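You operate a simulated robot arm through the tools that you are given. There is no shell and no other tool. Be economical: measure what you need, move in short steps, check, and stop when the job is done.

You run a simulated robot arm. Do the job below in one go: nothing can be reset, and whatever is moved stays where it is left.

JOB
Warm frosted bottle 637 in the warm box at 35 C until its lamp is green.
Fine: then switch off, stand the bottle in the blue rack and shut the drawer. Set down upright: what you pick out.

Only the result counts: the job must be done as asked and must still hold three seconds after the hand-in. Knocking over, shifting, dropping, spilling or breaking anything else fails it.

ROBOT AND FRAMES
A 6-joint arm with a four-finger gripper on a trunk, on a base that drives. Base frame: it is fixed to the floor where the robot stands at the start and does not move with it; the origin is under the middle of the robot, x ahead of it, y to its left, z up; the surface under the hand at the start is at about z = 855. Lengths are in mm, angles in degrees, forces in N, time in s.
With the tool pointing down near the work surface it reaches from about 140 to 920 mm from the robot's upright axis, wherever it stands. Its first joint turns from -166.0 to 166.0 degrees. Places, roughly: blue bottle rack [300, -500, 900]; inside of the warm box drawer [700, -100, 900]; warm box dial [600, 0, 1100]; warm box drawer [600, -100, 900]; warm box lamp [500, -100, 1100]; warm box switch [600, 100, 1100]. Payload 3.43 kg.
Tool frame: the origin (TCP) lies between the finger pads and is the grasp point; the fingertips stand 30 mm ahead of it; z points along the fingers, y is the line along which they close. The gripper opens to 120 mm. The gripper's body begins 85 mm behind the TCP.
Orientation is that of the tool frame in the base frame, as a unit quaternion [x, y, z, w]. With the fingers straight down and closing along the base's y, the tool's x points along the base's -x, its y along +y and its z along -z.

CONTROLS
- The arm moves only by the tool play_rows. Its argument "targets" is a list that holds one entry, the list of rows, each a list of 7 numbers: the gripper command, from -1 (fully open) to 1 (shut), values between in proportion, then the shift along the tool's x, y, z in m, then the turn, a rotation vector about the tool's x, y, z in degrees. In form: [[[jaw, dx, dy, dz, rx, ry, rz], ...]]. A call has 1 to 10 rows; each row is the pose to reach, as a shift and turn from the pose commanded when the call began, along the tool's axes at that moment. Each row takes 0.2 s and may step no farther than 50 mm and 8.6 degrees from the row before; otherwise, or with a gripper value out of range, the whole call is refused. A pose out of reach is approached as far as the arm can. The call stops where the force on the tool passes 40 N (or 10 N more than at its start, if that is more) or the arm is blocked; 0.2 s more then pass. The fingers move at their own pace and stop on an object; they squeeze with about 43 N. The grip force told is the motor's: it shows also when the fingers shut on nothing. Time passes only in rows, and 0.2 s behind the last, so rows that repeat a pose let the fingers close. The reply holds the time, the measured pose of the TCP, the force on the tool along the base axes, the opening and the grip force, in the units named above and with some noise, with the torque about the TCP (base axes, N m) and any sound that the robot's microphone picked up.
- Cameras (640 x 400 px; columns grow to the right, rows downward): "scene" is now at [63.5, 217.9, 1532.7]; the picture's right is [0.06, -1.00, 0.00], its down [-0.52, -0.03, -0.85] and it looks along [0.85, 0.05, -0.52] (base axes); focal length 214 px, centre (320, 200). "wrist" rides on the gripper at [71, -17, -121] in the tool frame; the picture's right is [0.23, 0.97, 0.00], its down [-0.81, 0.19, -0.55] and it looks along [-0.54, 0.13, 0.83] (tool axes); focal length 275 px, centre (320, 200). There is no depth. A picture from a camera that has moved, and an enlarged one, comes with that camera's place and axes in the base frame and with its lens. The place of the scene camera against the robot may be out by one fixed shift of up to 18 mm in any direction.
- snapshot(camera): a new picture of that camera. It takes no simulated time.
- lift_body(by): slides the trunk up (or, below 0, down) by that many mm; the arm and the scene camera ride with it, the base frame stays. It gives what a move gives, with no picture.
- base_move(legs): drives the robot by 1 to 6 legs, each [ahead, left, turn to the left] in mm, mm and degrees, along the robot's own axes; the way and the turn of a leg run together, so that a leg with both is an arc; at most 1500 mm and 180 degrees a leg. The arm and the cameras ride along, it lands a little off, and it stops where it bumps. It gives what a move gives.
- pan_tilt(pan, tilt): turns the head with the scene camera to pan (to the left, within 120 degrees either way) and tilt (down, from -29 to 69), counted from straight ahead of the robot. It gives what a move gives.
- zoom(camera, box): a new picture of the part [left, top, right, bottom] of that camera's present view, enlarged. It takes no simulated time.
- job_done(): hands the job in; it is judged then, once.

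Go step by step. Nothing tells you exact positions but the pictures and the camera data: compare them with the known pose of the tool, close in by small moves and look again before you grip or let go. The budget is 120 turns and 78 pictures, counting those below and the enlarged ones. Unless the task says otherwise, let go and move clear before handing in, and close with one line.

The tools are called after ">>>" as a command line: name --argument value ..., lists and objects as JSON in quotes. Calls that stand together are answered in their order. play_rows: Moves the arm, as the interface text tells. Its arguments: {"type":"object","properties":{"targets":{"type":"array","items":{"type":"array","items":{"type":"array","items":{"type":"number"}}}}},"required":["targets"]} The other tools are called the same way: lift_body (by) slides the trunk up or down; base_move (legs) drives the base; pan_tilt (pan, tilt) turns the head that bears the scene camera; snapshot (camera) takes a picture; zoom (camera, box) takes an enlarged picture of a part of a camera's view; job_done () hands the job in.

At the start:

```text
clock: 0.0
ee_pos: [392.4, -324.0, 1244.4]
orientation: [0.0, 1.0, 0.0, 0.0]
ft_force: [0.6, 0.0, 0.5]
wrist_torque: [0.01, -0.01, -0.02]
width: 119.9
grip_force: 0.1
trunk travel left (down, up): [-100.0, 440.0]
robot x, y, heading: [-0.2, -2.2, 0.0]
head pan, tilt: [-120.3, 68.8]
```

scene: 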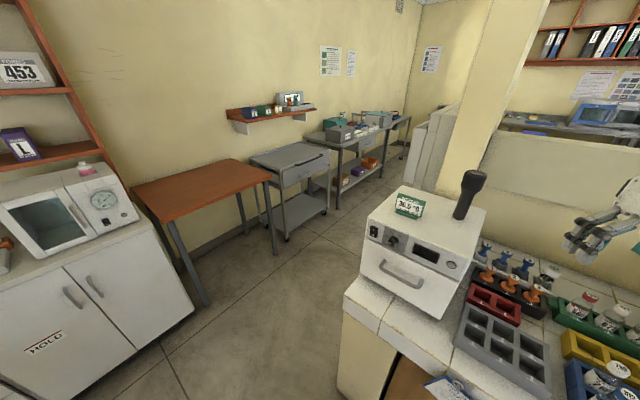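
wrist: 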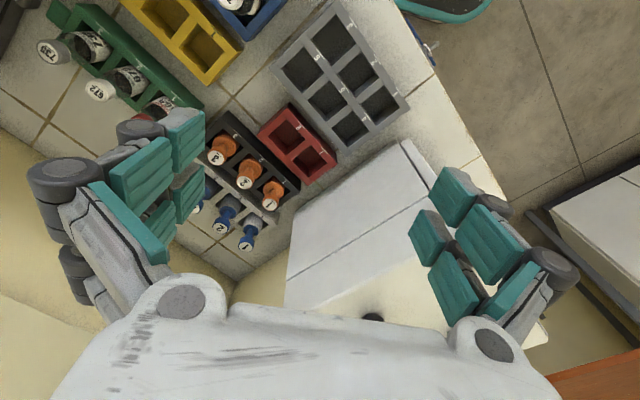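

I see the warm box (white, with a front drawer, dial, switch and lamp) in the middle and racks to its right. I start by enlarging the box and the racks.

>>> zoom --camera "scene" --box '[340, 160, 500, 320]'

>>> zoom --camera "scene" --box '[440, 220, 640, 400]'

```text
2.50 times, centred on (420, 240) of scene
camera zoom: at [63.5, 217.9, 1532.7], right [0.06, -1.0, 0.0], down [-0.52, -0.03, -0.85], along [0.85, 0.05, -0.52], focal length 536 px, centre (70, 100)
```

zoom: 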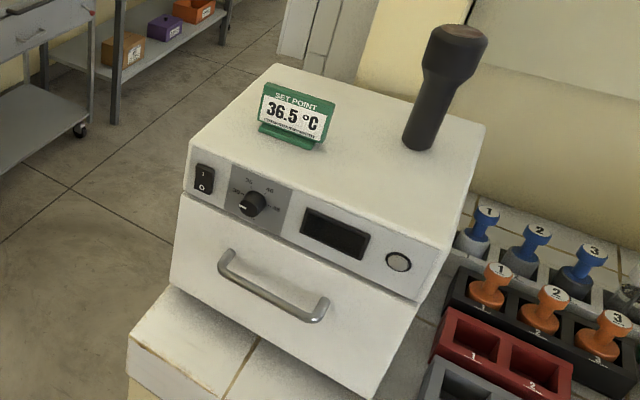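

```text
2.22 times, centred on (540, 310) of scene
camera zoom: at [63.5, 217.9, 1532.7], right [0.06, -1.0, 0.0], down [-0.52, -0.03, -0.85], along [0.85, 0.05, -0.52], focal length 477 px, centre (-169, -44)
```

zoom: 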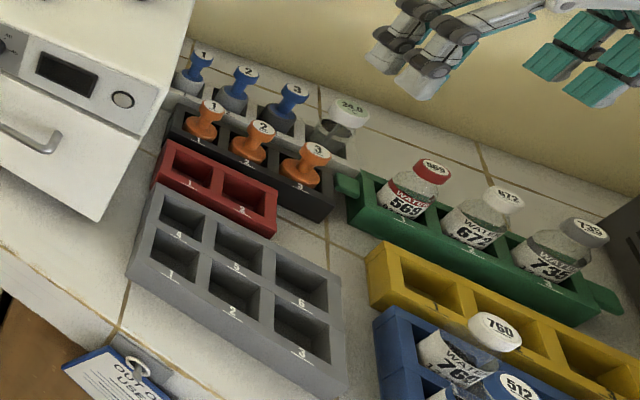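

The box top holds a "set point 36.5" card, but the job says 35. Bottle 637 isn't visible yet, so I turn the head to the right.

>>> pan_tilt --pan -45 --tilt 45

>>> snapshot --camera "scene"

```text
clock: 1.5
ee_pos: [394.7, -326.5, 1245.1]
orientation: [0.0, 1.0, -0.001, 0.0]
ft_force: [0.1, 0.2, -0.5]
wrist_torque: [-0.01, 0.04, 0.03]
width: 120.0
grip_force: 0.0
trunk travel left (down, up): [-100.0, 440.0]
robot x, y, heading: [3.8, -0.3, -0.0]
head pan, tilt: [-45.0, 45.0]
```

```text
73 pictures are left
camera scene: at [50.3, 215.3, 1504.5], right [0.04, -1.0, 0.0], down [-0.77, -0.03, -0.64], along [0.64, 0.02, -0.77], focal length 214 px, centre (320, 200)
```

scene: 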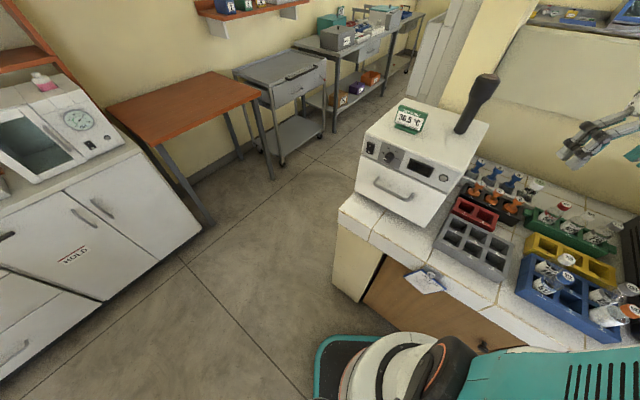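

The camera tilted but hardly panned, so I ask again with a different pan.

>>> pan_tilt --pan -100 --tilt 45

>>> snapshot --camera "scene"

```text
clock: 2.7
ee_pos: [394.0, -326.4, 1245.8]
orientation: [0.001, 1.0, 0.0, 0.0]
ft_force: [-0.2, -0.5, -0.1]
wrist_torque: [0.0, 0.01, 0.02]
width: 120.1
grip_force: 0.1
trunk travel left (down, up): [-100.0, 440.0]
robot x, y, heading: [-2.1, 2.0, -0.2]
head pan, tilt: [-100.0, 45.0]
```

```text
72 pictures are left
camera scene: at [51.7, 215.0, 1506.7], right [0.03, -1.0, 0.0], down [-0.75, -0.03, -0.66], along [0.66, 0.02, -0.75], focal length 214 px, centre (320, 200)
```

scene: 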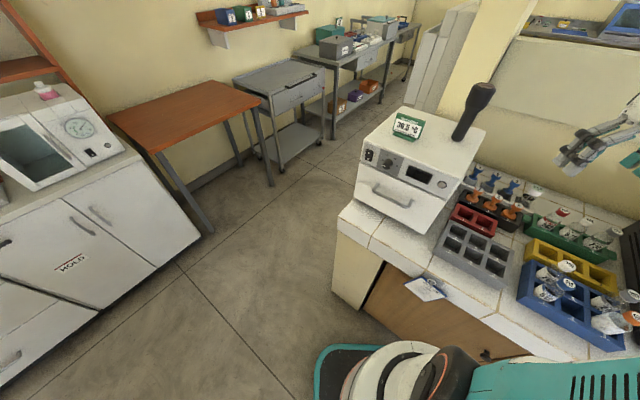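

Pan to the right has almost no effect; I try the other sign with another tilt to learn the mapping.

>>> pan_tilt --pan 45 --tilt 20

>>> snapshot --camera "scene"

```text
clock: 5.0
ee_pos: [392.1, -322.1, 1245.3]
orientation: [0.0, 1.0, 0.0, 0.001]
ft_force: [-0.7, 0.2, -0.5]
wrist_torque: [0.02, -0.01, 0.01]
width: 120.0
grip_force: 0.1
trunk travel left (down, up): [-100.0, 440.0]
robot x, y, heading: [2.4, 0.7, -0.0]
head pan, tilt: [45.0, 20.0]
```

```text
71 pictures are left
camera scene: at [39.7, 278.1, 1550.8], right [0.71, -0.71, 0.0], down [-0.24, -0.24, -0.94], along [0.66, 0.66, -0.34], focal length 214 px, centre (320, 200)
```

scene: 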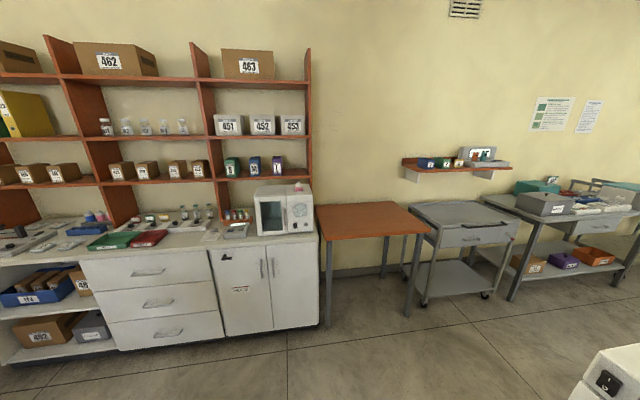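

Pan to the left is accurate, so the right is just blocked around +2 degrees. I go back to straight ahead and enlarge the right edge, and also take the wrist view.

>>> pan_tilt --pan 5 --tilt 45

>>> zoom --camera "scene" --box '[480, 180, 640, 360]'

>>> zoom --camera "wrist" --box '[0, 0, 420, 260]'

```text
clock: 6.1
ee_pos: [391.6, -322.6, 1245.2]
orientation: [0.0, 1.0, -0.001, 0.0]
ft_force: [-0.8, 0.0, 0.1]
wrist_torque: [0.01, 0.0, 0.0]
width: 120.0
grip_force: 0.0
trunk travel left (down, up): [-100.0, 440.0]
robot x, y, heading: [1.6, 2.0, -0.0]
head pan, tilt: [5.0, 45.0]
```

```text
2.22 times, centred on (560, 270) of scene
camera zoom: at [54.9, 221.7, 1512.7], right [0.11, -0.99, 0.0], down [-0.7, -0.08, -0.71], along [0.71, 0.08, -0.7], focal length 477 px, centre (-213, 44)
```

zoom: 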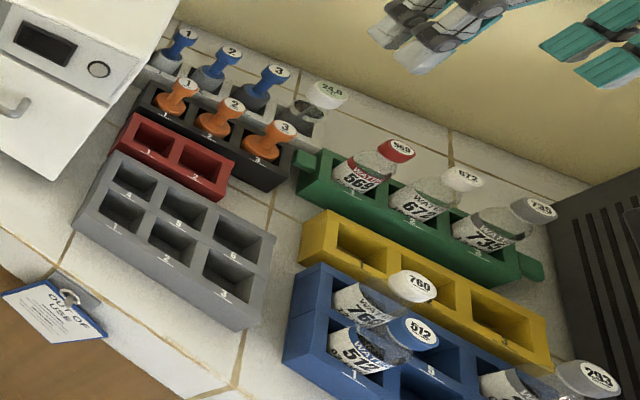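

```text
1.52 times, centred on (210, 130) of wrist
camera zoom: at [320.5, -338.9, 1364.1], right [-0.23, 0.97, 0.0], down [0.81, 0.19, 0.55], along [0.54, 0.13, -0.83], focal length 420 px, centre (488, 307)
```

zoom: 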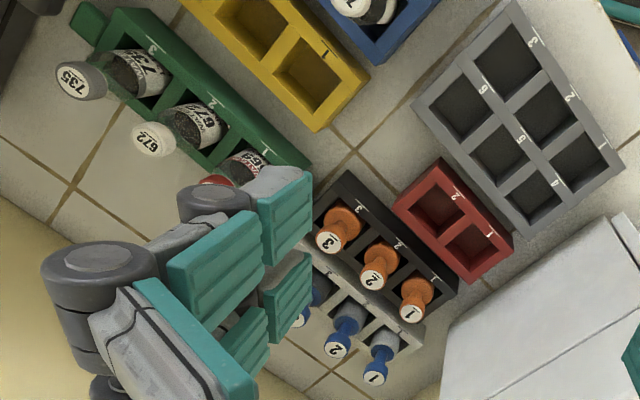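

Bottle 637 may be farther right (the blue rack holds 760, 512, 293…). I move the hand back and to the right at this height to look with the wrist camera.

>>> play_rows --targets '[[[-1, 0.025, -0.04, 0, 0, 0, 0], [-1, 0.05, -0.08, 0, 0, 0, 0], [-1, 0.075, -0.12, 0, 0, 0, 0], [-1, 0.1, -0.16, 0, 0, 0, 0], [-1, 0.125, -0.2, 0, 0, 0, 0], [-1, 0.15, -0.24, 0, 0, 0, 0]]]'

>>> snapshot --camera "wrist"

```text
clock: 7.5
ee_pos: [242.3, -566.1, 1245.5]
orientation: [0.0, 1.0, 0.0, 0.0]
ft_force: [0.0, 0.0, 0.1]
wrist_torque: [0.0, 0.0, 0.03]
width: 119.6
grip_force: 0.0
trunk travel left (down, up): [-100.0, 440.0]
robot x, y, heading: [-2.2, 3.4, 0.1]
head pan, tilt: [5.0, 45.0]
```

```text
68 pictures are left
camera wrist: at [169.8, -581.0, 1364.3], right [-0.23, 0.97, 0.0], down [0.81, 0.19, 0.55], along [0.54, 0.13, -0.83], focal length 275 px, centre (320, 200)
```

wrist: 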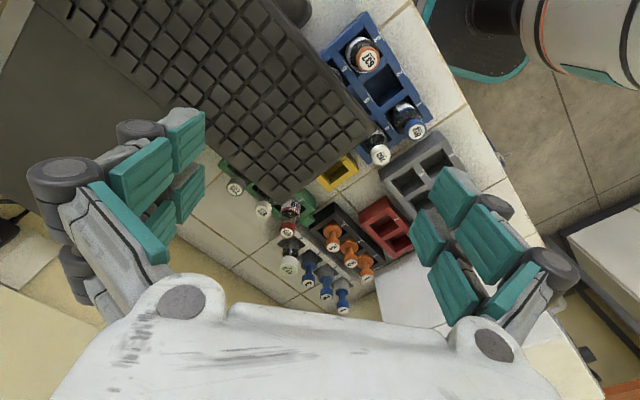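

A tall dark grated block stands on the right end; the blue rack shows bottles. I enlarge to read the labels.

>>> zoom --camera "wrist" --box '[300, 0, 480, 180]'

>>> zoom --camera "wrist" --box '[180, 140, 400, 320]'

```text
2.22 times, centred on (390, 90) of wrist
camera zoom: at [169.8, -581.0, 1364.3], right [-0.23, 0.97, 0.0], down [0.81, 0.19, 0.55], along [0.54, 0.13, -0.83], focal length 612 px, centre (164, 444)
```

zoom: 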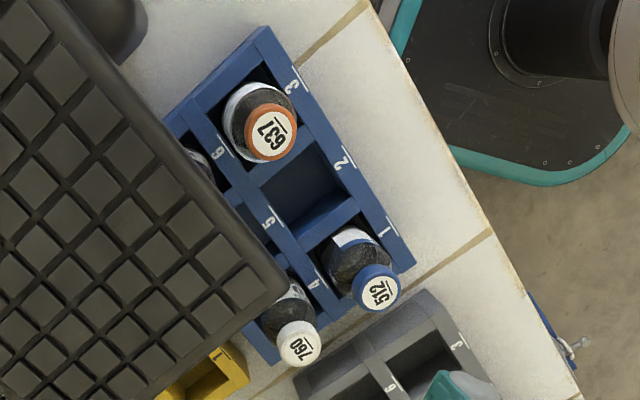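

```text
2.22 times, centred on (290, 230) of wrist
camera zoom: at [169.8, -581.0, 1364.3], right [-0.23, 0.97, 0.0], down [0.81, 0.19, 0.55], along [0.54, 0.13, -0.83], focal length 612 px, centre (387, 133)
```

zoom: 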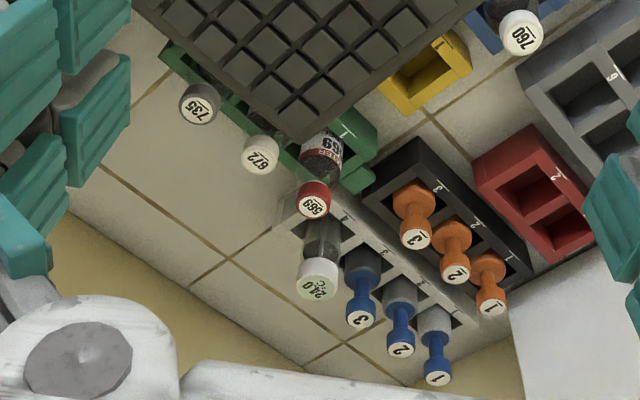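

637 (orange cap) stands in slot 3 of the blue rack, near [200, -510]. I need to know what the dark grated block is, so I try a wide scene view at the right edge.

>>> zoom --camera "scene" --box '[600, 50, 640, 400]'

```text
1.14 times, centred on (620, 225) of scene
camera zoom: at [54.6, 218.9, 1512.1], right [0.09, -1.0, 0.0], down [-0.7, -0.06, -0.71], along [0.7, 0.06, -0.71], focal length 245 px, centre (-23, 171)
```

zoom: 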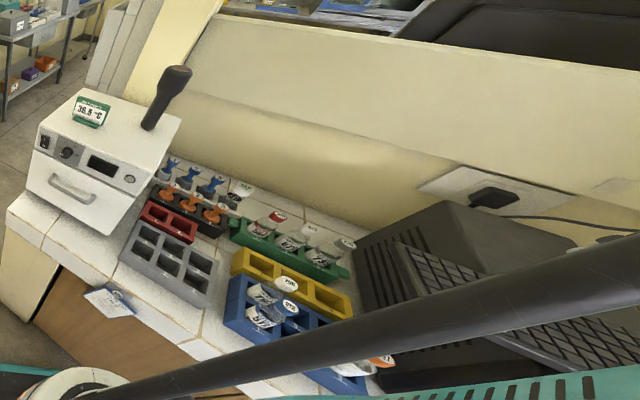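

The dark block is a heater to the right of the blue rack; its top grill lies near the 637 slot. I turn the tool so its camera sits on the counter's front side, over 637, to measure clearances.

>>> play_rows --targets '[[[-1, 0.008, 0.012, 0, 0, 0, 7.8], [-1, 0.016, 0.024, 0, 0, 0, 15.6], [-1, 0.024, 0.036, 0, 0, 0, 23.4], [-1, 0.032, 0.048, 0, 0, 0, 31.2], [-1, 0.04, 0.057, 0, 0, 0, 39]]]'

>>> snapshot --camera "wrist"

```text
clock: 8.7
ee_pos: [203.5, -506.2, 1243.8]
orientation: [0.335, 0.942, 0.0, 0.001]
ft_force: [-0.7, -1.1, 0.0]
wrist_torque: [-0.01, -0.03, -0.02]
width: 120.1
grip_force: 0.0
trunk travel left (down, up): [-100.0, 440.0]
robot x, y, heading: [0.2, -2.0, 0.1]
head pan, tilt: [5.0, 45.0]
```

```text
64 pictures are left
camera wrist: at [136.2, -472.8, 1364.0], right [0.44, 0.9, 0.0], down [0.75, -0.36, 0.55], along [0.5, -0.24, -0.83], focal length 275 px, centre (320, 200)
```

wrist: 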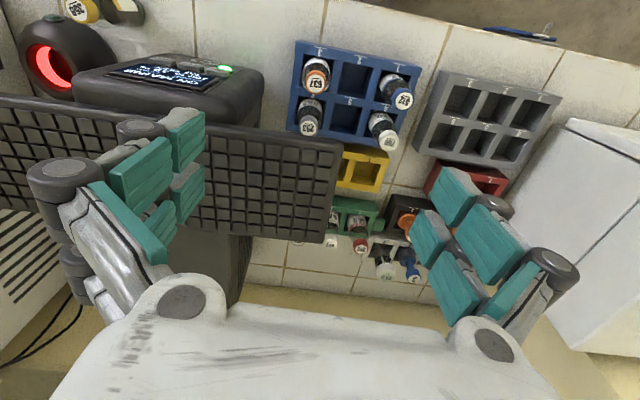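

The cap top of 637 triangulates to about [201, -510, 967]; the grill panel overhangs behind it at z≈1093, about 36 mm behind the bottle axis. I zoom in for the bottle's shape.

>>> zoom --camera "wrist" --box '[280, 35, 440, 155]'

>>> zoom --camera "scene" --box '[340, 90, 480, 230]'

```text
3.33 times, centred on (360, 95) of wrist
camera zoom: at [136.2, -472.8, 1364.0], right [0.44, 0.9, 0.0], down [0.75, -0.36, 0.55], along [0.5, -0.24, -0.83], focal length 918 px, centre (187, 550)
```

zoom: 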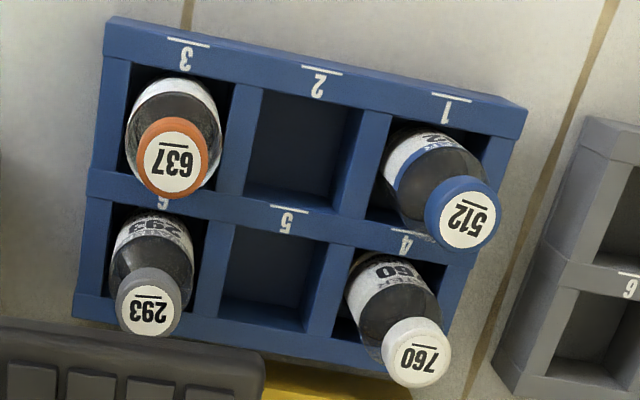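

```text
2.86 times, centred on (410, 160) of scene
camera zoom: at [54.7, 219.4, 1512.1], right [0.09, -1.0, 0.0], down [-0.7, -0.06, -0.71], along [0.7, 0.06, -0.71], focal length 613 px, centre (63, 314)
```

zoom: 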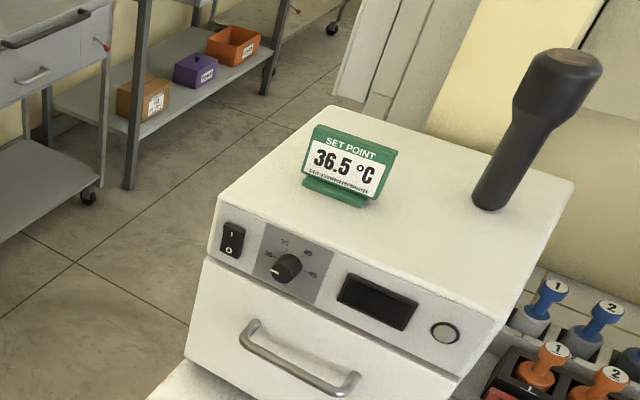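

637's cap is about 29 mm across and its body about 41 mm. Next I carry the hand over to the front of the warm box to view its panel and drawer with the wrist camera.

>>> play_rows --targets '[[[-1, 0.0163, 0.0435, 0, 0, 0, 0], [-1, 0.0326, 0.087, 0, 0, 0, 0], [-1, 0.0489, 0.1305, 0, 0, 0, 0], [-1, 0.0652, 0.174, 0, 0, 0, 0], [-1, 0.0815, 0.2175, 0, 0, 0, 0], [-1, 0.0978, 0.261, 0, 0, 0, 0], [-1, 0.1141, 0.3045, 0, 0, 0, 0], [-1, 0.1304, 0.348, 0, 0, 0, 0], [-1, 0.1467, 0.3915, 0, 0, 0, 0], [-1, 0.163, 0.435, 0, 0, 0, 0]]]'

>>> play_rows --targets '[[[-1, 0.0135, 0.036, 0.02, 0, -7.5, 0], [-1, 0.027, 0.072, 0.04, 0, -15, 0], [-1, 0.0405, 0.108, 0.06, 0, -22.5, 0], [-1, 0.055, 0.145, 0.08, 0, -30, 0]]]'

>>> snapshot --camera "wrist"

```text
clock: 9.7
ee_pos: [299.0, -404.4, 1248.3]
orientation: [0.336, 0.942, 0.001, 0.0]
ft_force: [0.7, 0.4, -0.1]
wrist_torque: [0.03, -0.06, -0.03]
width: 120.2
grip_force: 0.1
trunk travel left (down, up): [-100.0, 440.0]
robot x, y, heading: [-0.3, -2.4, 0.1]
head pan, tilt: [5.0, 45.0]
stopped in row 5: the arm was blocked; the commanded pose is now the measured one
```

```text
clock: 10.3
ee_pos: [376.2, -409.0, 1222.1]
orientation: [0.335, 0.935, -0.038, 0.108]
ft_force: [-0.2, -0.2, 0.5]
wrist_torque: [0.0, -0.04, 0.03]
width: 119.9
grip_force: 0.2
trunk travel left (down, up): [-100.0, 440.0]
robot x, y, heading: [-1.5, -0.5, -0.1]
head pan, tilt: [5.0, 45.0]
stopped in row 2: the arm was blocked; the commanded pose is now the measured one
```

```text
61 pictures are left
camera wrist: at [289.1, -360.2, 1322.8], right [0.44, 0.89, -0.05], down [0.63, -0.27, 0.72], along [0.63, -0.35, -0.69], focal length 275 px, centre (320, 200)
```

wrist: 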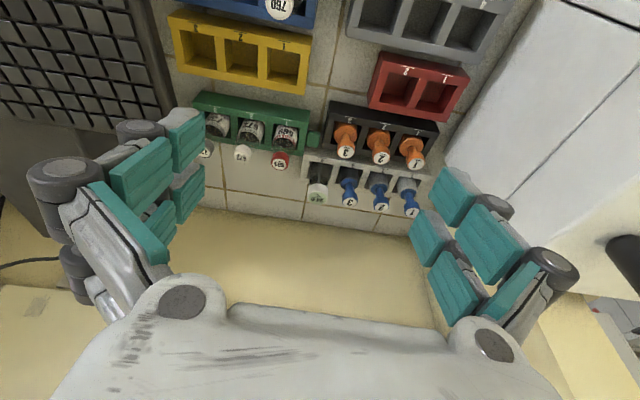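

The arm is blocked with no tool force, likely the elbow against the camera head. I swing the head left out of the way and retry.

>>> pan_tilt --pan 100 --tilt 20

>>> zoom --camera "scene" --box '[600, 0, 640, 400]'

>>> play_rows --targets '[[[-1, 0.0163, 0.0435, 0, 0, 0, 0], [-1, 0.0326, 0.087, 0, 0, 0, 0], [-1, 0.0489, 0.1305, 0, 0, 0, 0]]]'

```text
clock: 12.0
ee_pos: [375.4, -409.4, 1222.5]
orientation: [0.334, 0.936, -0.039, 0.109]
ft_force: [0.8, -0.4, -0.2]
wrist_torque: [-0.04, -0.02, -0.01]
width: 119.9
grip_force: 0.1
trunk travel left (down, up): [-100.0, 440.0]
robot x, y, heading: [0.0, -2.2, -0.1]
head pan, tilt: [100.0, 20.0]
```

```text
1.00 times, centred on (620, 200) of scene (not enlarged: the box is as wide or as high as the picture)
camera zoom: at [-42.3, 304.0, 1550.7], right [0.98, 0.17, 0.0], down [0.06, -0.34, -0.94], along [-0.16, 0.93, -0.34], focal length 214 px, centre (20, 200)
```

zoom: 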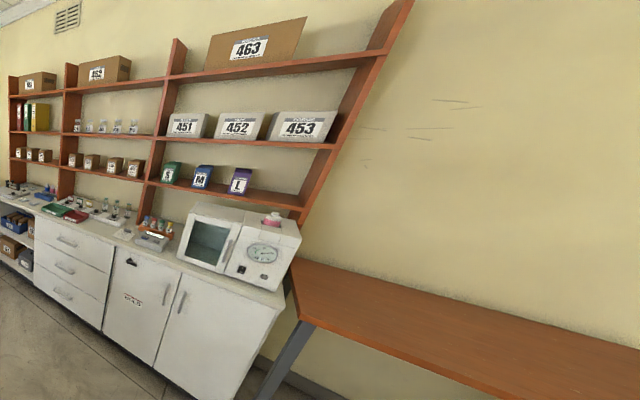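

```text
clock: 12.8
ee_pos: [417.8, -278.6, 1209.8]
orientation: [0.334, 0.936, -0.038, 0.108]
ft_force: [-0.8, -0.1, -0.1]
wrist_torque: [-0.01, 0.0, 0.03]
width: 119.9
grip_force: 0.0
trunk travel left (down, up): [-100.0, 440.0]
robot x, y, heading: [2.5, 0.2, -0.0]
head pan, tilt: [100.0, 20.0]
```

Clear now: the head was in the way. I go on to the viewing pose in front of the box panel, keeping back from its corner.

>>> play_rows --targets '[[[-1, 0.039, 0.0093, -0.009, 0, 0, 0], [-1, 0.078, 0.0186, -0.018, 0, 0, 0], [-1, 0.117, 0.028, -0.027, 0, 0, 0], [-1, 0.156, 0.037, -0.036, 0, 0, 0], [-1, 0.172, 0.075, -0.029, 0, -3, 0], [-1, 0.187, 0.114, -0.022, 0, -6, 0], [-1, 0.203, 0.152, -0.016, 0, -9, 0], [-1, 0.218, 0.19, -0.009, 0, -12, 0], [-1, 0.234, 0.229, -0.003, 0, -15, 0], [-1, 0.249, 0.267, 0.004, 0, -18, 0]]]'

>>> snapshot --camera "wrist"

```text
clock: 15.0
ee_pos: [405.1, 82.9, 1151.7]
orientation: [0.324, 0.907, -0.091, 0.253]
ft_force: [-0.2, -0.4, 0.4]
wrist_torque: [-0.01, -0.03, 0.02]
width: 119.9
grip_force: 0.0
trunk travel left (down, up): [-100.0, 440.0]
robot x, y, heading: [-2.3, -2.0, 0.2]
head pan, tilt: [100.0, 20.0]
```

```text
59 pictures are left
camera wrist: at [298.0, 149.6, 1216.2], right [0.46, 0.88, -0.12], down [0.44, -0.11, 0.89], along [0.77, -0.47, -0.43], focal length 275 px, centre (320, 200)
```

wrist: 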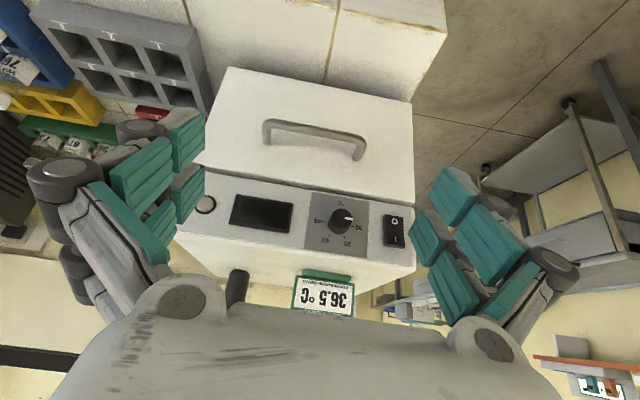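

The whole front is visible (upside down). I zoom in on the panel.

>>> zoom --camera "wrist" --box '[190, 160, 430, 310]'

>>> zoom --camera "wrist" --box '[190, 50, 430, 200]'

```text
2.67 times, centred on (310, 235) of wrist
camera zoom: at [298.0, 149.6, 1216.2], right [0.46, 0.88, -0.12], down [0.44, -0.11, 0.89], along [0.77, -0.47, -0.43], focal length 734 px, centre (347, 107)
```

zoom: 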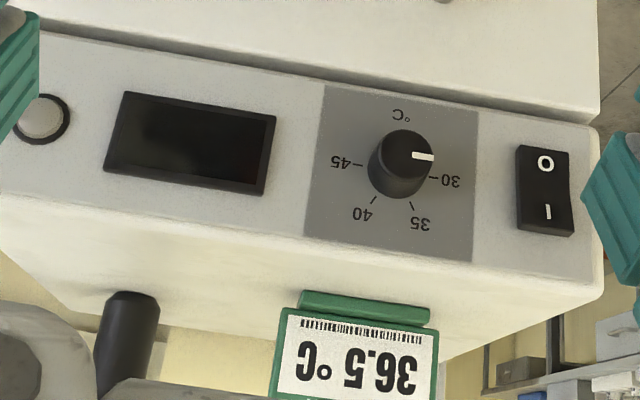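

```text
2.67 times, centred on (310, 125) of wrist
camera zoom: at [298.0, 149.6, 1216.2], right [0.46, 0.88, -0.12], down [0.44, -0.11, 0.89], along [0.77, -0.47, -0.43], focal length 734 px, centre (347, 400)
```

zoom: 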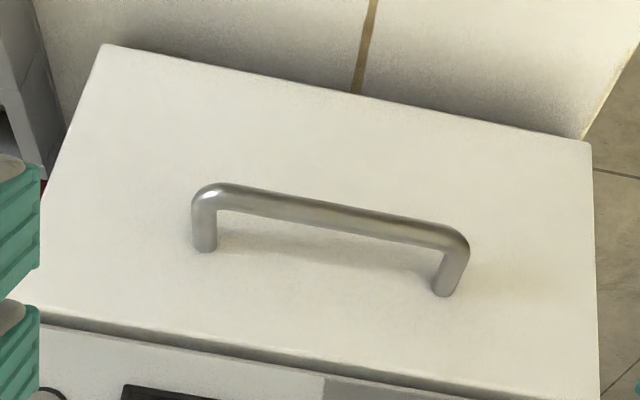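

The dial points at 30; 35 is one 60° step clockwise seen from the front. I take a second wrist view from lower down to triangulate the panel.

>>> play_rows --targets '[[[-1, 0.012, 0, 0.011, 0, -7.5, 0], [-1, 0.024, 0, 0.021, 0, -15, 0], [-1, 0.036, 0, 0.032, 0, -22.5, 0], [-1, 0.049, -0.001, 0.043, 0, -30, 0]]]'

>>> snapshot --camera "wrist"

>>> zoom --camera "wrist" --box '[190, 80, 430, 230]'

```text
clock: 16.0
ee_pos: [388.1, 93.7, 1088.8]
orientation: [0.288, 0.81, -0.17, 0.481]
ft_force: [0.0, -0.2, 0.4]
wrist_torque: [0.0, 0.01, 0.04]
width: 120.2
grip_force: 0.0
trunk travel left (down, up): [-100.0, 440.0]
robot x, y, heading: [1.3, -0.7, 0.1]
head pan, tilt: [100.0, 20.0]
```

```text
56 pictures are left
camera wrist: at [267.7, 171.1, 1083.4], right [0.53, 0.82, -0.2], down [0.05, 0.21, 0.98], along [0.85, -0.53, 0.07], focal length 275 px, centre (320, 200)
```

wrist: 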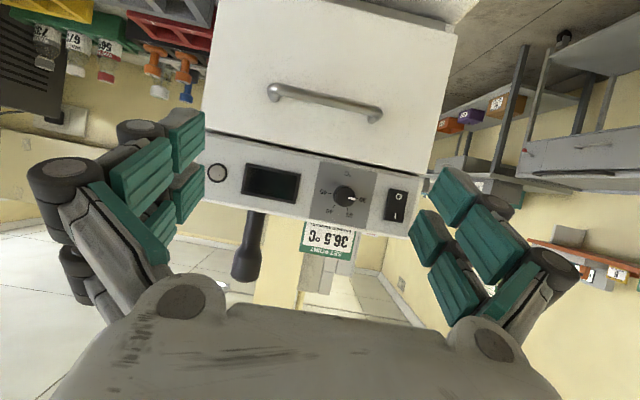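

```text
2.67 times, centred on (310, 155) of wrist
camera zoom: at [267.7, 171.1, 1083.4], right [0.53, 0.82, -0.2], down [0.05, 0.21, 0.98], along [0.85, -0.53, 0.07], focal length 734 px, centre (347, 320)
```

zoom: 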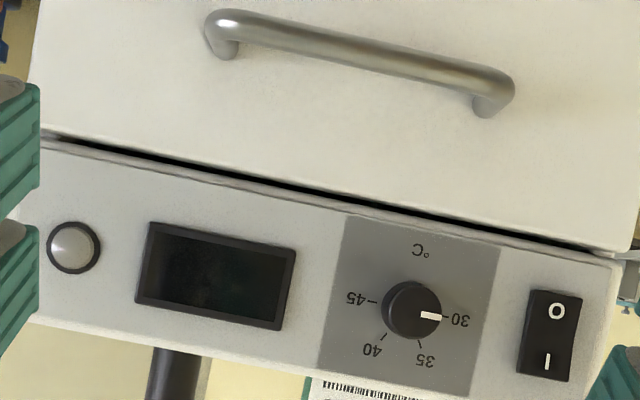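

Triangulated: dial [576, 11, 1096], switch [613, 67, 1095], lamp [486, -117, 1099], handle bar centre [521, -7, 995], and the box front faces (-0.823, 0.568). I point the tool horizontally at the dial, with a stand-off.

>>> play_rows --targets '[[[0, -0.013, 0.0114, 0.02, -1.15, -7.1, -0.3], [0, -0.026, 0.0228, 0.04, -2.3, -14.2, -0.6], [0, -0.039, 0.0342, 0.06, -3.45, -21.4, -0.9], [0, -0.052, 0.0456, 0.079, -4.6, -28.5, -1.2]]]'

>>> snapshot --camera "wrist"

```text
clock: 17.0
ee_pos: [497.4, 77.0, 1124.1]
orientation: [0.211, 0.678, -0.21, 0.672]
ft_force: [-0.1, -0.4, -1.1]
wrist_torque: [0.03, 0.01, -0.02]
width: 60.0
grip_force: 0.0
out of reach, approached as far as the arm can: row 3, 4
trunk travel left (down, up): [-100.0, 440.0]
robot x, y, heading: [-0.3, 1.6, 0.2]
head pan, tilt: [100.0, 20.0]
```

```text
54 pictures are left
camera wrist: at [388.2, 133.0, 1051.7], right [0.55, 0.8, -0.23], down [-0.34, 0.47, 0.81], along [0.76, -0.37, 0.53], focal length 275 px, centre (320, 200)
```

wrist: 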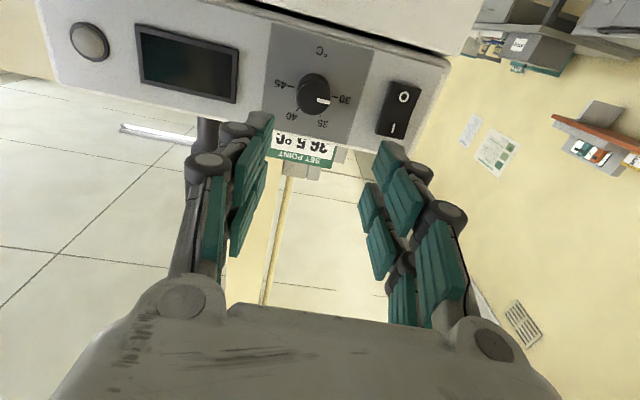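

The arm is too close for a level tool here, so I back the base away from the box by about 200 mm.

>>> base_move --legs '[[-165, 114, 0]]'

```text
clock: 18.6
ee_pos: [332.1, 188.1, 1123.6]
orientation: [0.212, 0.678, -0.21, 0.672]
ft_force: [0.3, 0.2, 0.8]
wrist_torque: [-0.01, -0.01, 0.0]
width: 60.1
grip_force: 0.0
trunk travel left (down, up): [-100.0, 440.0]
robot x, y, heading: [-167.1, 114.8, -0.1]
head pan, tilt: [100.0, 20.0]
```

Orientation is right (tool level along the box normal). I approach to the stand-off in front of the dial.

>>> play_rows --targets '[[[0, 0.01, -0.002, 0.04, 0, 0, 0], [0, 0.02, -0.004, 0.08, 0, 0, 0], [0, 0.027, -0.006, 0.12, 0, 0, 0], [0, 0.027, -0.007, 0.16, 0, 0, 0], [0, 0.027, -0.007, 0.197, 0, 0, 0]]]'

>>> zoom --camera "wrist" --box '[150, 20, 470, 220]'

```text
clock: 19.8
ee_pos: [489.3, 70.9, 1096.3]
orientation: [0.212, 0.678, -0.21, 0.672]
ft_force: [0.7, 0.6, 0.2]
wrist_torque: [-0.01, -0.04, -0.01]
width: 59.8
grip_force: 0.0
out of reach, approached as far as the arm can: row 1, 2, 3
trunk travel left (down, up): [-100.0, 440.0]
robot x, y, heading: [-163.3, 110.5, -0.0]
head pan, tilt: [100.0, 20.0]
```

```text
2.00 times, centred on (310, 120) of wrist
camera zoom: at [380.1, 127.7, 1024.0], right [0.55, 0.8, -0.23], down [-0.34, 0.47, 0.82], along [0.76, -0.37, 0.53], focal length 551 px, centre (340, 360)
```

zoom: 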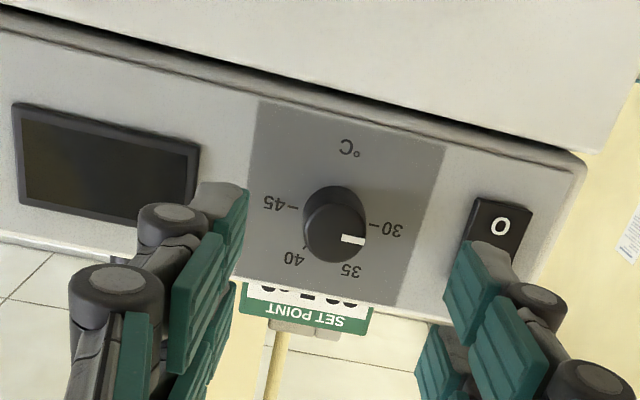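

The knob is between the fingers' lines. I advance over it with the jaws at 60 mm, then close.

>>> play_rows --targets '[[[0, 0, 0, 0.025, 0, 0, 0], [0, 0, 0, 0.05, 0, 0, 0], [0, 0, 0, 0.068, 0, 0, 0]]]'

>>> zoom --camera "wrist" --box '[150, 20, 470, 220]'

```text
clock: 20.6
ee_pos: [545.4, 32.0, 1093.9]
orientation: [0.212, 0.679, -0.21, 0.671]
ft_force: [-0.1, 0.0, 0.9]
wrist_torque: [0.0, -0.01, -0.02]
width: 59.8
grip_force: 0.0
trunk travel left (down, up): [-100.0, 440.0]
robot x, y, heading: [-171.8, 114.1, -0.0]
head pan, tilt: [100.0, 20.0]
```

```text
2.00 times, centred on (310, 120) of wrist
camera zoom: at [435.5, 88.7, 1023.0], right [0.55, 0.8, -0.23], down [-0.34, 0.47, 0.82], along [0.76, -0.37, 0.53], focal length 551 px, centre (340, 360)
```

zoom: 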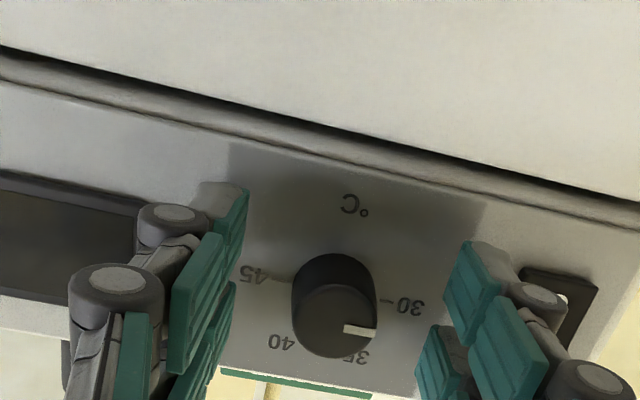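

The projected fingertip centre falls right on the knob. I close on it.

>>> play_rows --targets '[[[0.6, 0, 0, 0, 0, 0, 0], [1, 0, 0, 0, 0, 0, 0], [1, 0, 0, 0, 0, 0, 0]]]'

```text
clock: 21.4
ee_pos: [544.1, 31.6, 1094.1]
orientation: [0.213, 0.678, -0.21, 0.672]
ft_force: [-2.5, -5.1, -3.3]
wrist_torque: [-0.05, -0.07, -0.21]
width: 24.7
grip_force: 45.3
trunk travel left (down, up): [-100.0, 440.0]
robot x, y, heading: [-166.6, 113.9, -0.3]
head pan, tilt: [100.0, 20.0]
```

Gripped (24.7 mm). I turn the knob 60° clockwise seen from the front.

>>> play_rows --targets '[[[1, 0, 0, 0, 0, 0, 7.5], [1, 0, 0, 0, 0, 0, 15], [1, 0, 0, 0, 0, 0, 22.5], [1, 0, 0, 0, 0, 0, 30], [1, 0, 0, 0, 0, 0, 37.5], [1, 0, 0, 0, 0, 0, 45], [1, 0, 0, 0, 0, 0, 52.5], [1, 0, 0, 0, 0, 0, 60], [1, 0, 0, 0, 0, 0, 60]]]'

>>> snapshot --camera "wrist"

```text
clock: 22.8
ee_pos: [547.1, 33.4, 1095.7]
orientation: [0.449, 0.549, 0.06, 0.703]
ft_force: [3.8, 2.3, 10.6]
wrist_torque: [-0.2, -0.29, 0.04]
width: 24.5
grip_force: 45.1
trunk travel left (down, up): [-100.0, 440.0]
robot x, y, heading: [-161.7, 113.1, 0.1]
head pan, tilt: [100.0, 20.0]
stopped in row 7: the force on the tool passed its limit at 43 N (the readings are from after the stop); the commanded pose is now the measured one
```

```text
51 pictures are left
camera wrist: at [467.4, 134.8, 1032.0], right [0.49, 0.71, 0.51], down [-0.69, -0.04, 0.72], along [0.53, -0.71, 0.47], focal length 275 px, centre (320, 200)
```

wrist: 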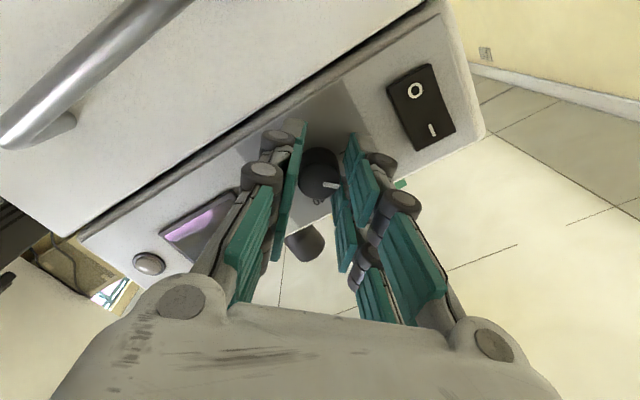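

Turned about 44° before side force stopped it. I continue with the remaining 16°.

>>> play_rows --targets '[[[1, 0, 0, 0, 0, 0, 5.3], [1, 0, 0, 0, 0, 0, 10.6], [1, 0, 0, 0, 0, 0, 16], [1, 0, 0, 0, 0, 0, 16]]]'

>>> zoom --camera "wrist" --box '[240, 100, 400, 240]'

```text
clock: 23.6
ee_pos: [547.0, 35.4, 1095.6]
orientation: [0.517, 0.484, 0.152, 0.69]
ft_force: [0.7, 1.1, 14.9]
wrist_torque: [-0.33, -0.36, 0.0]
width: 24.3
grip_force: 45.0
trunk travel left (down, up): [-100.0, 440.0]
robot x, y, heading: [-167.9, 109.7, -0.0]
head pan, tilt: [100.0, 20.0]
stopped in row 4: the force on the tool passed its limit at 42 N (the readings are from after the stop); the commanded pose is now the measured one
```

```text
2.86 times, centred on (320, 170) of wrist
camera zoom: at [476.3, 147.6, 1044.4], right [0.4, 0.57, 0.72], down [-0.79, -0.18, 0.58], along [0.46, -0.8, 0.38], focal length 786 px, centre (320, 286)
```

zoom: 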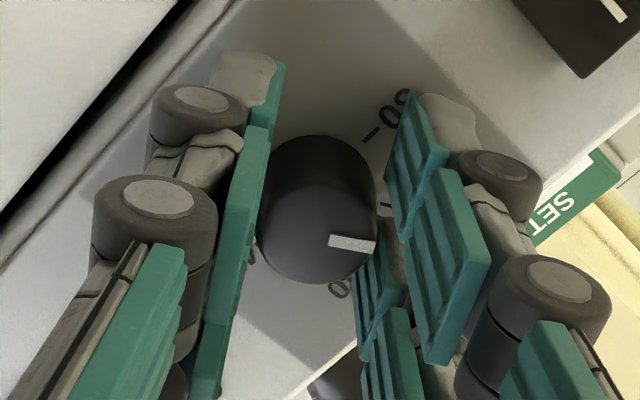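

The tool has turned ~59°. I release, back off, and unroll to look at the pointer.

>>> play_rows --targets '[[[0, 0, 0, 0, 0, 0, 0], [0, 0, 0, 0, 0, 0, 0], [0, 0, 0, -0.03, 0, 0, 0], [0, 0, 0, -0.06, 0, 0, 0], [0, 0, 0, -0.09, 0, 0, -8], [0, 0, 0, -0.1, 0, 0, -16], [0, 0, 0, -0.1, 0, 0, -24], [0, 0, 0, -0.1, 0, 0, -32], [0, 0, 0, -0.1, 0, 0, -40], [0, 0, 0, -0.1, 0, 0, -48]]]'

>>> play_rows --targets '[[[0, 0, 0, 0, 0, 0, -6], [0, 0, 0, 0, 0, 0, -11]]]'

>>> zoom --camera "wrist" --box '[180, 20, 440, 180]'

```text
clock: 25.9
ee_pos: [465.6, 90.9, 1096.3]
orientation: [0.275, 0.653, -0.142, 0.691]
ft_force: [0.3, 0.3, 0.1]
wrist_torque: [-0.02, -0.01, 0.01]
width: 60.1
grip_force: 0.0
trunk travel left (down, up): [-100.0, 440.0]
robot x, y, heading: [-162.2, 113.7, 0.2]
head pan, tilt: [100.0, 20.0]
```

```text
clock: 26.4
ee_pos: [464.2, 92.0, 1095.5]
orientation: [0.211, 0.677, -0.207, 0.674]
ft_force: [0.3, -0.8, -0.5]
wrist_torque: [0.01, 0.01, 0.02]
width: 59.8
grip_force: 0.1
trunk travel left (down, up): [-100.0, 440.0]
robot x, y, heading: [-168.7, 114.9, 0.0]
head pan, tilt: [100.0, 20.0]
```

```text
2.46 times, centred on (310, 100) of wrist
camera zoom: at [355.5, 147.0, 1023.8], right [0.55, 0.8, -0.23], down [-0.35, 0.47, 0.81], along [0.76, -0.37, 0.53], focal length 678 px, centre (345, 446)
```

zoom: 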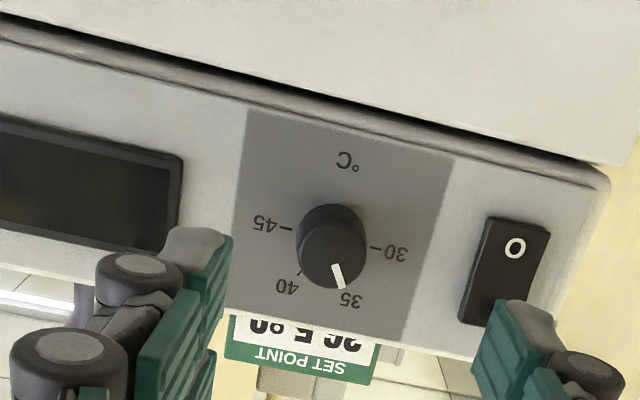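

The pointer is on 35. Now I roll the tool 90° and move in front of the drawer handle to grip its bar.

>>> play_rows --targets '[[[0.2, 0.01, -0.005, 0, 0, 0, 8.4], [0.2, 0.02, -0.01, 0, 0, 0, 16.8], [0.2, 0.03, -0.015, 0, 0, 0, 25.2], [0.2, 0.04, -0.02, 0, 0, 0, 33.6], [0.2, 0.05, -0.025, 0, 0, 0, 42], [0.2, 0.06, -0.03, 0, 0, 0, 50.4], [0.2, 0.07, -0.035, 0, 0, 0, 58.8], [0.2, 0.08, -0.04, 0, 0, 0, 67.2], [0.2, 0.09, -0.045, 0, 0, 0, 75.6], [0.2, 0.1, -0.049, 0.01, 0, 0, 84]]]'

>>> snapshot --camera "wrist"

```text
clock: 28.6
ee_pos: [499.2, 59.2, 1064.9]
orientation: [0.611, 0.367, 0.291, 0.638]
ft_force: [-0.2, 0.3, 0.0]
wrist_torque: [-0.01, 0.01, -0.03]
width: 48.0
grip_force: 0.0
out of reach, approached as far as the arm can: row 2, 3, 4, 5, 6, 7, 8, 9, 10
trunk travel left (down, up): [-100.0, 440.0]
robot x, y, heading: [-167.9, 111.3, -0.0]
head pan, tilt: [100.0, 20.0]
```

```text
48 pictures are left
camera wrist: at [437.9, 186.1, 1040.3], right [0.2, 0.27, 0.94], down [-0.9, -0.34, 0.29], along [0.4, -0.9, 0.17], focal length 275 px, centre (320, 200)
```

wrist: 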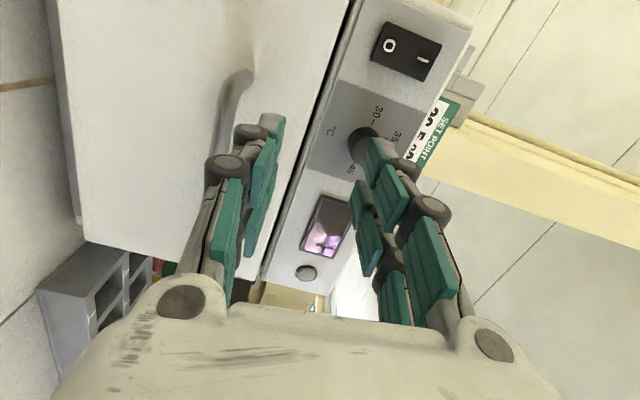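

The level tool cannot get low enough at this trunk height, so I lower the trunk by 90 mm; the tips stay ahead of the bar.

>>> lift_body --by -90

```text
clock: 29.9
ee_pos: [499.5, 59.8, 974.7]
orientation: [0.612, 0.368, 0.291, 0.637]
ft_force: [0.5, 0.1, 0.4]
wrist_torque: [-0.01, -0.04, 0.01]
width: 48.1
grip_force: 0.0
trunk travel left (down, up): [-10.0, 530.0]
robot x, y, heading: [-165.3, 115.4, -0.1]
head pan, tilt: [100.0, 20.0]
```

Now at z 975. I shift to directly in front of the bar's middle, finishing the roll.

>>> play_rows --targets '[[[0.2, -0.023, 0.008, 0.002, 0, 0, 3], [0.2, -0.045, 0.015, 0.003, 0, 0, 6.5]]]'

>>> snapshot --camera "wrist"

```text
clock: 30.5
ee_pos: [479.6, 11.6, 995.0]
orientation: [0.639, 0.359, 0.308, 0.607]
ft_force: [-0.2, 0.6, -0.1]
wrist_torque: [0.01, 0.0, -0.04]
width: 47.9
grip_force: 0.0
out of reach, approached as far as the arm can: row 2
trunk travel left (down, up): [-10.0, 530.0]
robot x, y, heading: [-167.0, 114.9, -0.0]
head pan, tilt: [100.0, 20.0]
```

```text
47 pictures are left
camera wrist: at [417.1, 140.5, 982.2], right [0.21, 0.19, 0.96], down [-0.89, -0.37, 0.27], along [0.4, -0.91, 0.09], focal length 275 px, centre (320, 200)
```

wrist: 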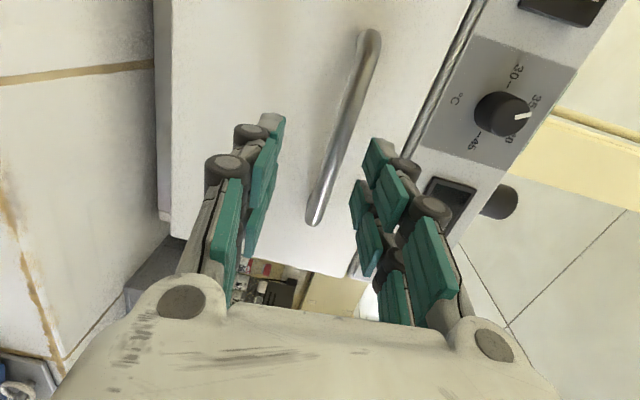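

The fingers straddle the bar, which sits slightly high. I move in 32 mm with a slight upward shift and close.

>>> play_rows --targets '[[[0.2, 0.003, 0.004, 0.016, 0, 0, 0], [0.2, 0.006, 0.007, 0.032, 0, 0, 0]]]'

>>> snapshot --camera "wrist"

```text
clock: 31.1
ee_pos: [509.3, -1.7, 999.6]
orientation: [0.638, 0.358, 0.308, 0.608]
ft_force: [-0.6, 1.0, 0.4]
wrist_torque: [0.01, -0.03, -0.04]
width: 47.8
grip_force: 0.1
trunk travel left (down, up): [-10.0, 530.0]
robot x, y, heading: [-166.1, 110.8, -0.2]
head pan, tilt: [100.0, 20.0]
```

```text
46 pictures are left
camera wrist: at [447.7, 127.0, 986.4], right [0.21, 0.19, 0.96], down [-0.89, -0.37, 0.27], along [0.4, -0.91, 0.09], focal length 275 px, centre (320, 200)
```

wrist: 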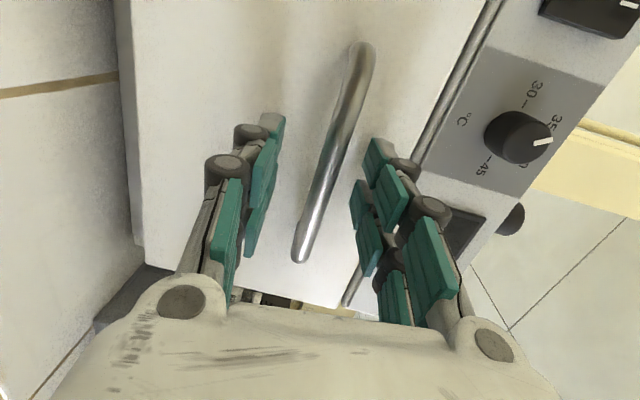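

The bar is centred between the fingers. I close, then test the pull with a short arm move.

>>> play_rows --targets '[[[1, 0, 0, 0, 0, 0, 0], [1, 0, 0, 0, 0, 0, 0], [1, 0, 0, 0, 0, 0, 0], [1, 0, -0.0022, -0.03, 0, 0, 0]]]'

```text
clock: 32.0
ee_pos: [507.1, 1.6, 999.6]
orientation: [0.638, 0.358, 0.309, 0.608]
ft_force: [4.1, -4.8, 20.2]
wrist_torque: [1.74, -1.48, 0.61]
width: 12.4
grip_force: 45.1
trunk travel left (down, up): [-10.0, 530.0]
robot x, y, heading: [-166.3, 111.8, -0.3]
head pan, tilt: [100.0, 20.0]
stopped in row 4: the force on the tool passed its limit at 48 N (the readings are from after the stop); the commanded pose is now the measured one
```

Gripped (12 mm bar). The pull met 48 N, partly vertical load; I pull more gently with small steps and a little vertical relief.

>>> play_rows --targets '[[[1, 0, 0.003, -0.002, 0, 0, 0], [1, 0, 0.003, -0.006, 0, 0, 0], [1, 0, 0.003, -0.012, 0, 0, 0], [1, 0, 0.003, -0.02, 0, 0, 0], [1, 0, 0.002, -0.03, 0, 0, 0]]]'

```text
clock: 32.9
ee_pos: [495.4, 9.6, 1000.5]
orientation: [0.641, 0.357, 0.309, 0.605]
ft_force: [-0.2, 0.5, -29.4]
wrist_torque: [1.96, -1.21, 0.08]
width: 12.1
grip_force: 44.8
trunk travel left (down, up): [-10.0, 530.0]
robot x, y, heading: [-164.2, 113.4, -0.0]
head pan, tilt: [100.0, 20.0]
stopped in row 4: the force on the tool passed its limit at 43 N (the readings are from after the stop); the commanded pose is now the measured one
```

The drawer has come out 14 mm; the load is now vertical as I drifted up. I correct the line of pull.

>>> play_rows --targets '[[[1, 0, -0.0018, -0.001, 0, 0, 0], [1, 0, -0.0024, -0.01, 0, 0, 0], [1, 0.0004, -0.0031, -0.02, 0, 0, 0], [1, 0.0006, -0.0038, -0.03, 0, 0, 0], [1, 0.0008, -0.0045, -0.04, 0, 0, 0]]]'

```text
clock: 34.1
ee_pos: [460.9, 34.6, 1000.5]
orientation: [0.64, 0.361, 0.307, 0.606]
ft_force: [4.4, 8.7, -8.0]
wrist_torque: [1.77, -1.27, -0.38]
width: 12.3
grip_force: 45.0
trunk travel left (down, up): [-10.0, 530.0]
robot x, y, heading: [-161.8, 113.2, 0.1]
head pan, tilt: [100.0, 20.0]
```

It slides smoothly. I continue the pull.

>>> play_rows --targets '[[[1, 0.0002, -0.001, -0.01, 0, 0, 0], [1, 0.0004, -0.0018, -0.02, 0, 0, 0], [1, 0.0006, -0.0026, -0.03, 0, 0, 0], [1, 0.0008, -0.0033, -0.04, 0, 0, 0], [1, 0.001, -0.004, -0.05, 0, 0, 0], [1, 0.0012, -0.0048, -0.06, 0, 0, 0]]]'

```text
clock: 35.3
ee_pos: [424.3, 59.6, 1000.4]
orientation: [0.644, 0.363, 0.304, 0.601]
ft_force: [1.7, 3.7, -30.0]
wrist_torque: [1.94, -1.21, 0.1]
width: 12.6
grip_force: 45.2
out of reach, approached as far as the arm can: row 4, 5, 6
trunk travel left (down, up): [-10.0, 530.0]
robot x, y, heading: [-165.4, 112.9, 0.1]
head pan, tilt: [100.0, 20.0]
stopped in row 6: the force on the tool passed its limit at 46 N (the readings are from after the stop); the commanded pose is now the measured one
```

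Open about 104 mm; the arm is at its level-reach limit. I relieve the height with the trunk and pull further by driving the base back.

>>> lift_body --by -2

>>> base_move --legs '[[-50, 34.5, 0]]'

>>> snapshot --camera "wrist"

```text
clock: 35.8
ee_pos: [424.9, 60.2, 1001.7]
orientation: [0.641, 0.364, 0.304, 0.603]
ft_force: [8.2, 8.6, -13.2]
wrist_torque: [1.75, -1.16, -0.26]
width: 12.7
grip_force: 44.6
trunk travel left (down, up): [-8.0, 532.0]
robot x, y, heading: [-164.2, 109.5, 0.2]
head pan, tilt: [100.0, 20.0]
```

```text
clock: 36.8
ee_pos: [375.0, 98.1, 1001.0]
orientation: [0.64, 0.366, 0.305, 0.603]
ft_force: [20.6, 29.2, 0.8]
wrist_torque: [1.73, -1.26, 0.04]
width: 12.9
grip_force: 45.6
trunk travel left (down, up): [-8.0, 532.0]
robot x, y, heading: [-216.7, 144.1, -0.0]
head pan, tilt: [100.0, 20.0]
```

```text
45 pictures are left
camera wrist: at [311.5, 224.7, 989.5], right [0.22, 0.19, 0.96], down [-0.88, -0.37, 0.28], along [0.41, -0.91, 0.08], focal length 275 px, centre (320, 200)
```

wrist: 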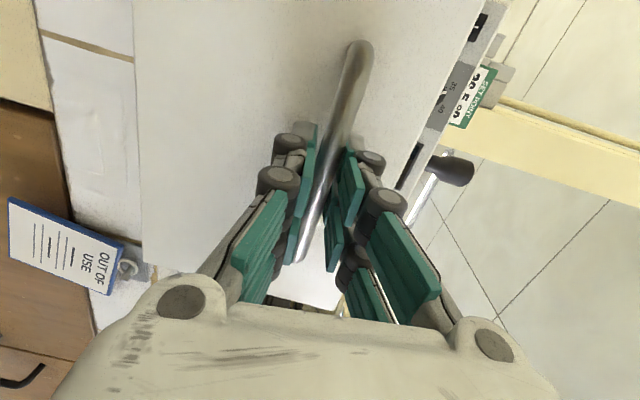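

The drawer is open about 167 mm. I release and back off the bar.

>>> play_rows --targets '[[[-0.2, 0, 0, 0, 0, 0, 0], [-0.2, 0, 0, 0, 0, 0, 0], [-0.2, 0, 0, -0.02, 0, 0, 0], [-0.2, 0, 0, -0.045, 0, 0, 0]]]'

>>> snapshot --camera "wrist"

```text
clock: 37.8
ee_pos: [339.9, 120.7, 1009.6]
orientation: [0.643, 0.369, 0.301, 0.6]
ft_force: [1.1, -0.2, 0.4]
wrist_torque: [0.02, 0.03, 0.01]
width: 71.9
grip_force: 0.1
out of reach, approached as far as the arm can: row 4
trunk travel left (down, up): [-8.0, 532.0]
robot x, y, heading: [-215.1, 142.9, 0.0]
head pan, tilt: [100.0, 20.0]
```

```text
44 pictures are left
camera wrist: at [275.8, 248.0, 1000.1], right [0.23, 0.19, 0.95], down [-0.88, -0.38, 0.29], along [0.41, -0.91, 0.08], focal length 275 px, centre (320, 200)
```

wrist: 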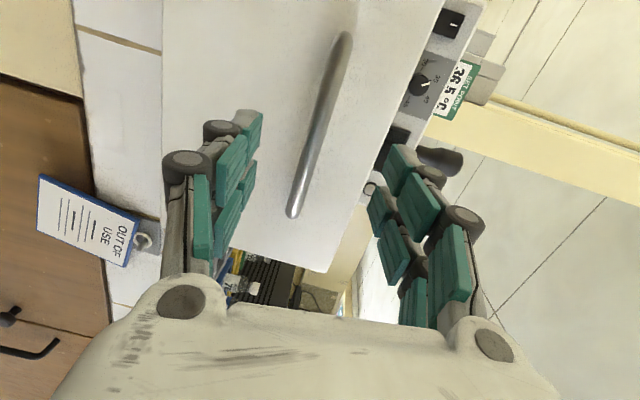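

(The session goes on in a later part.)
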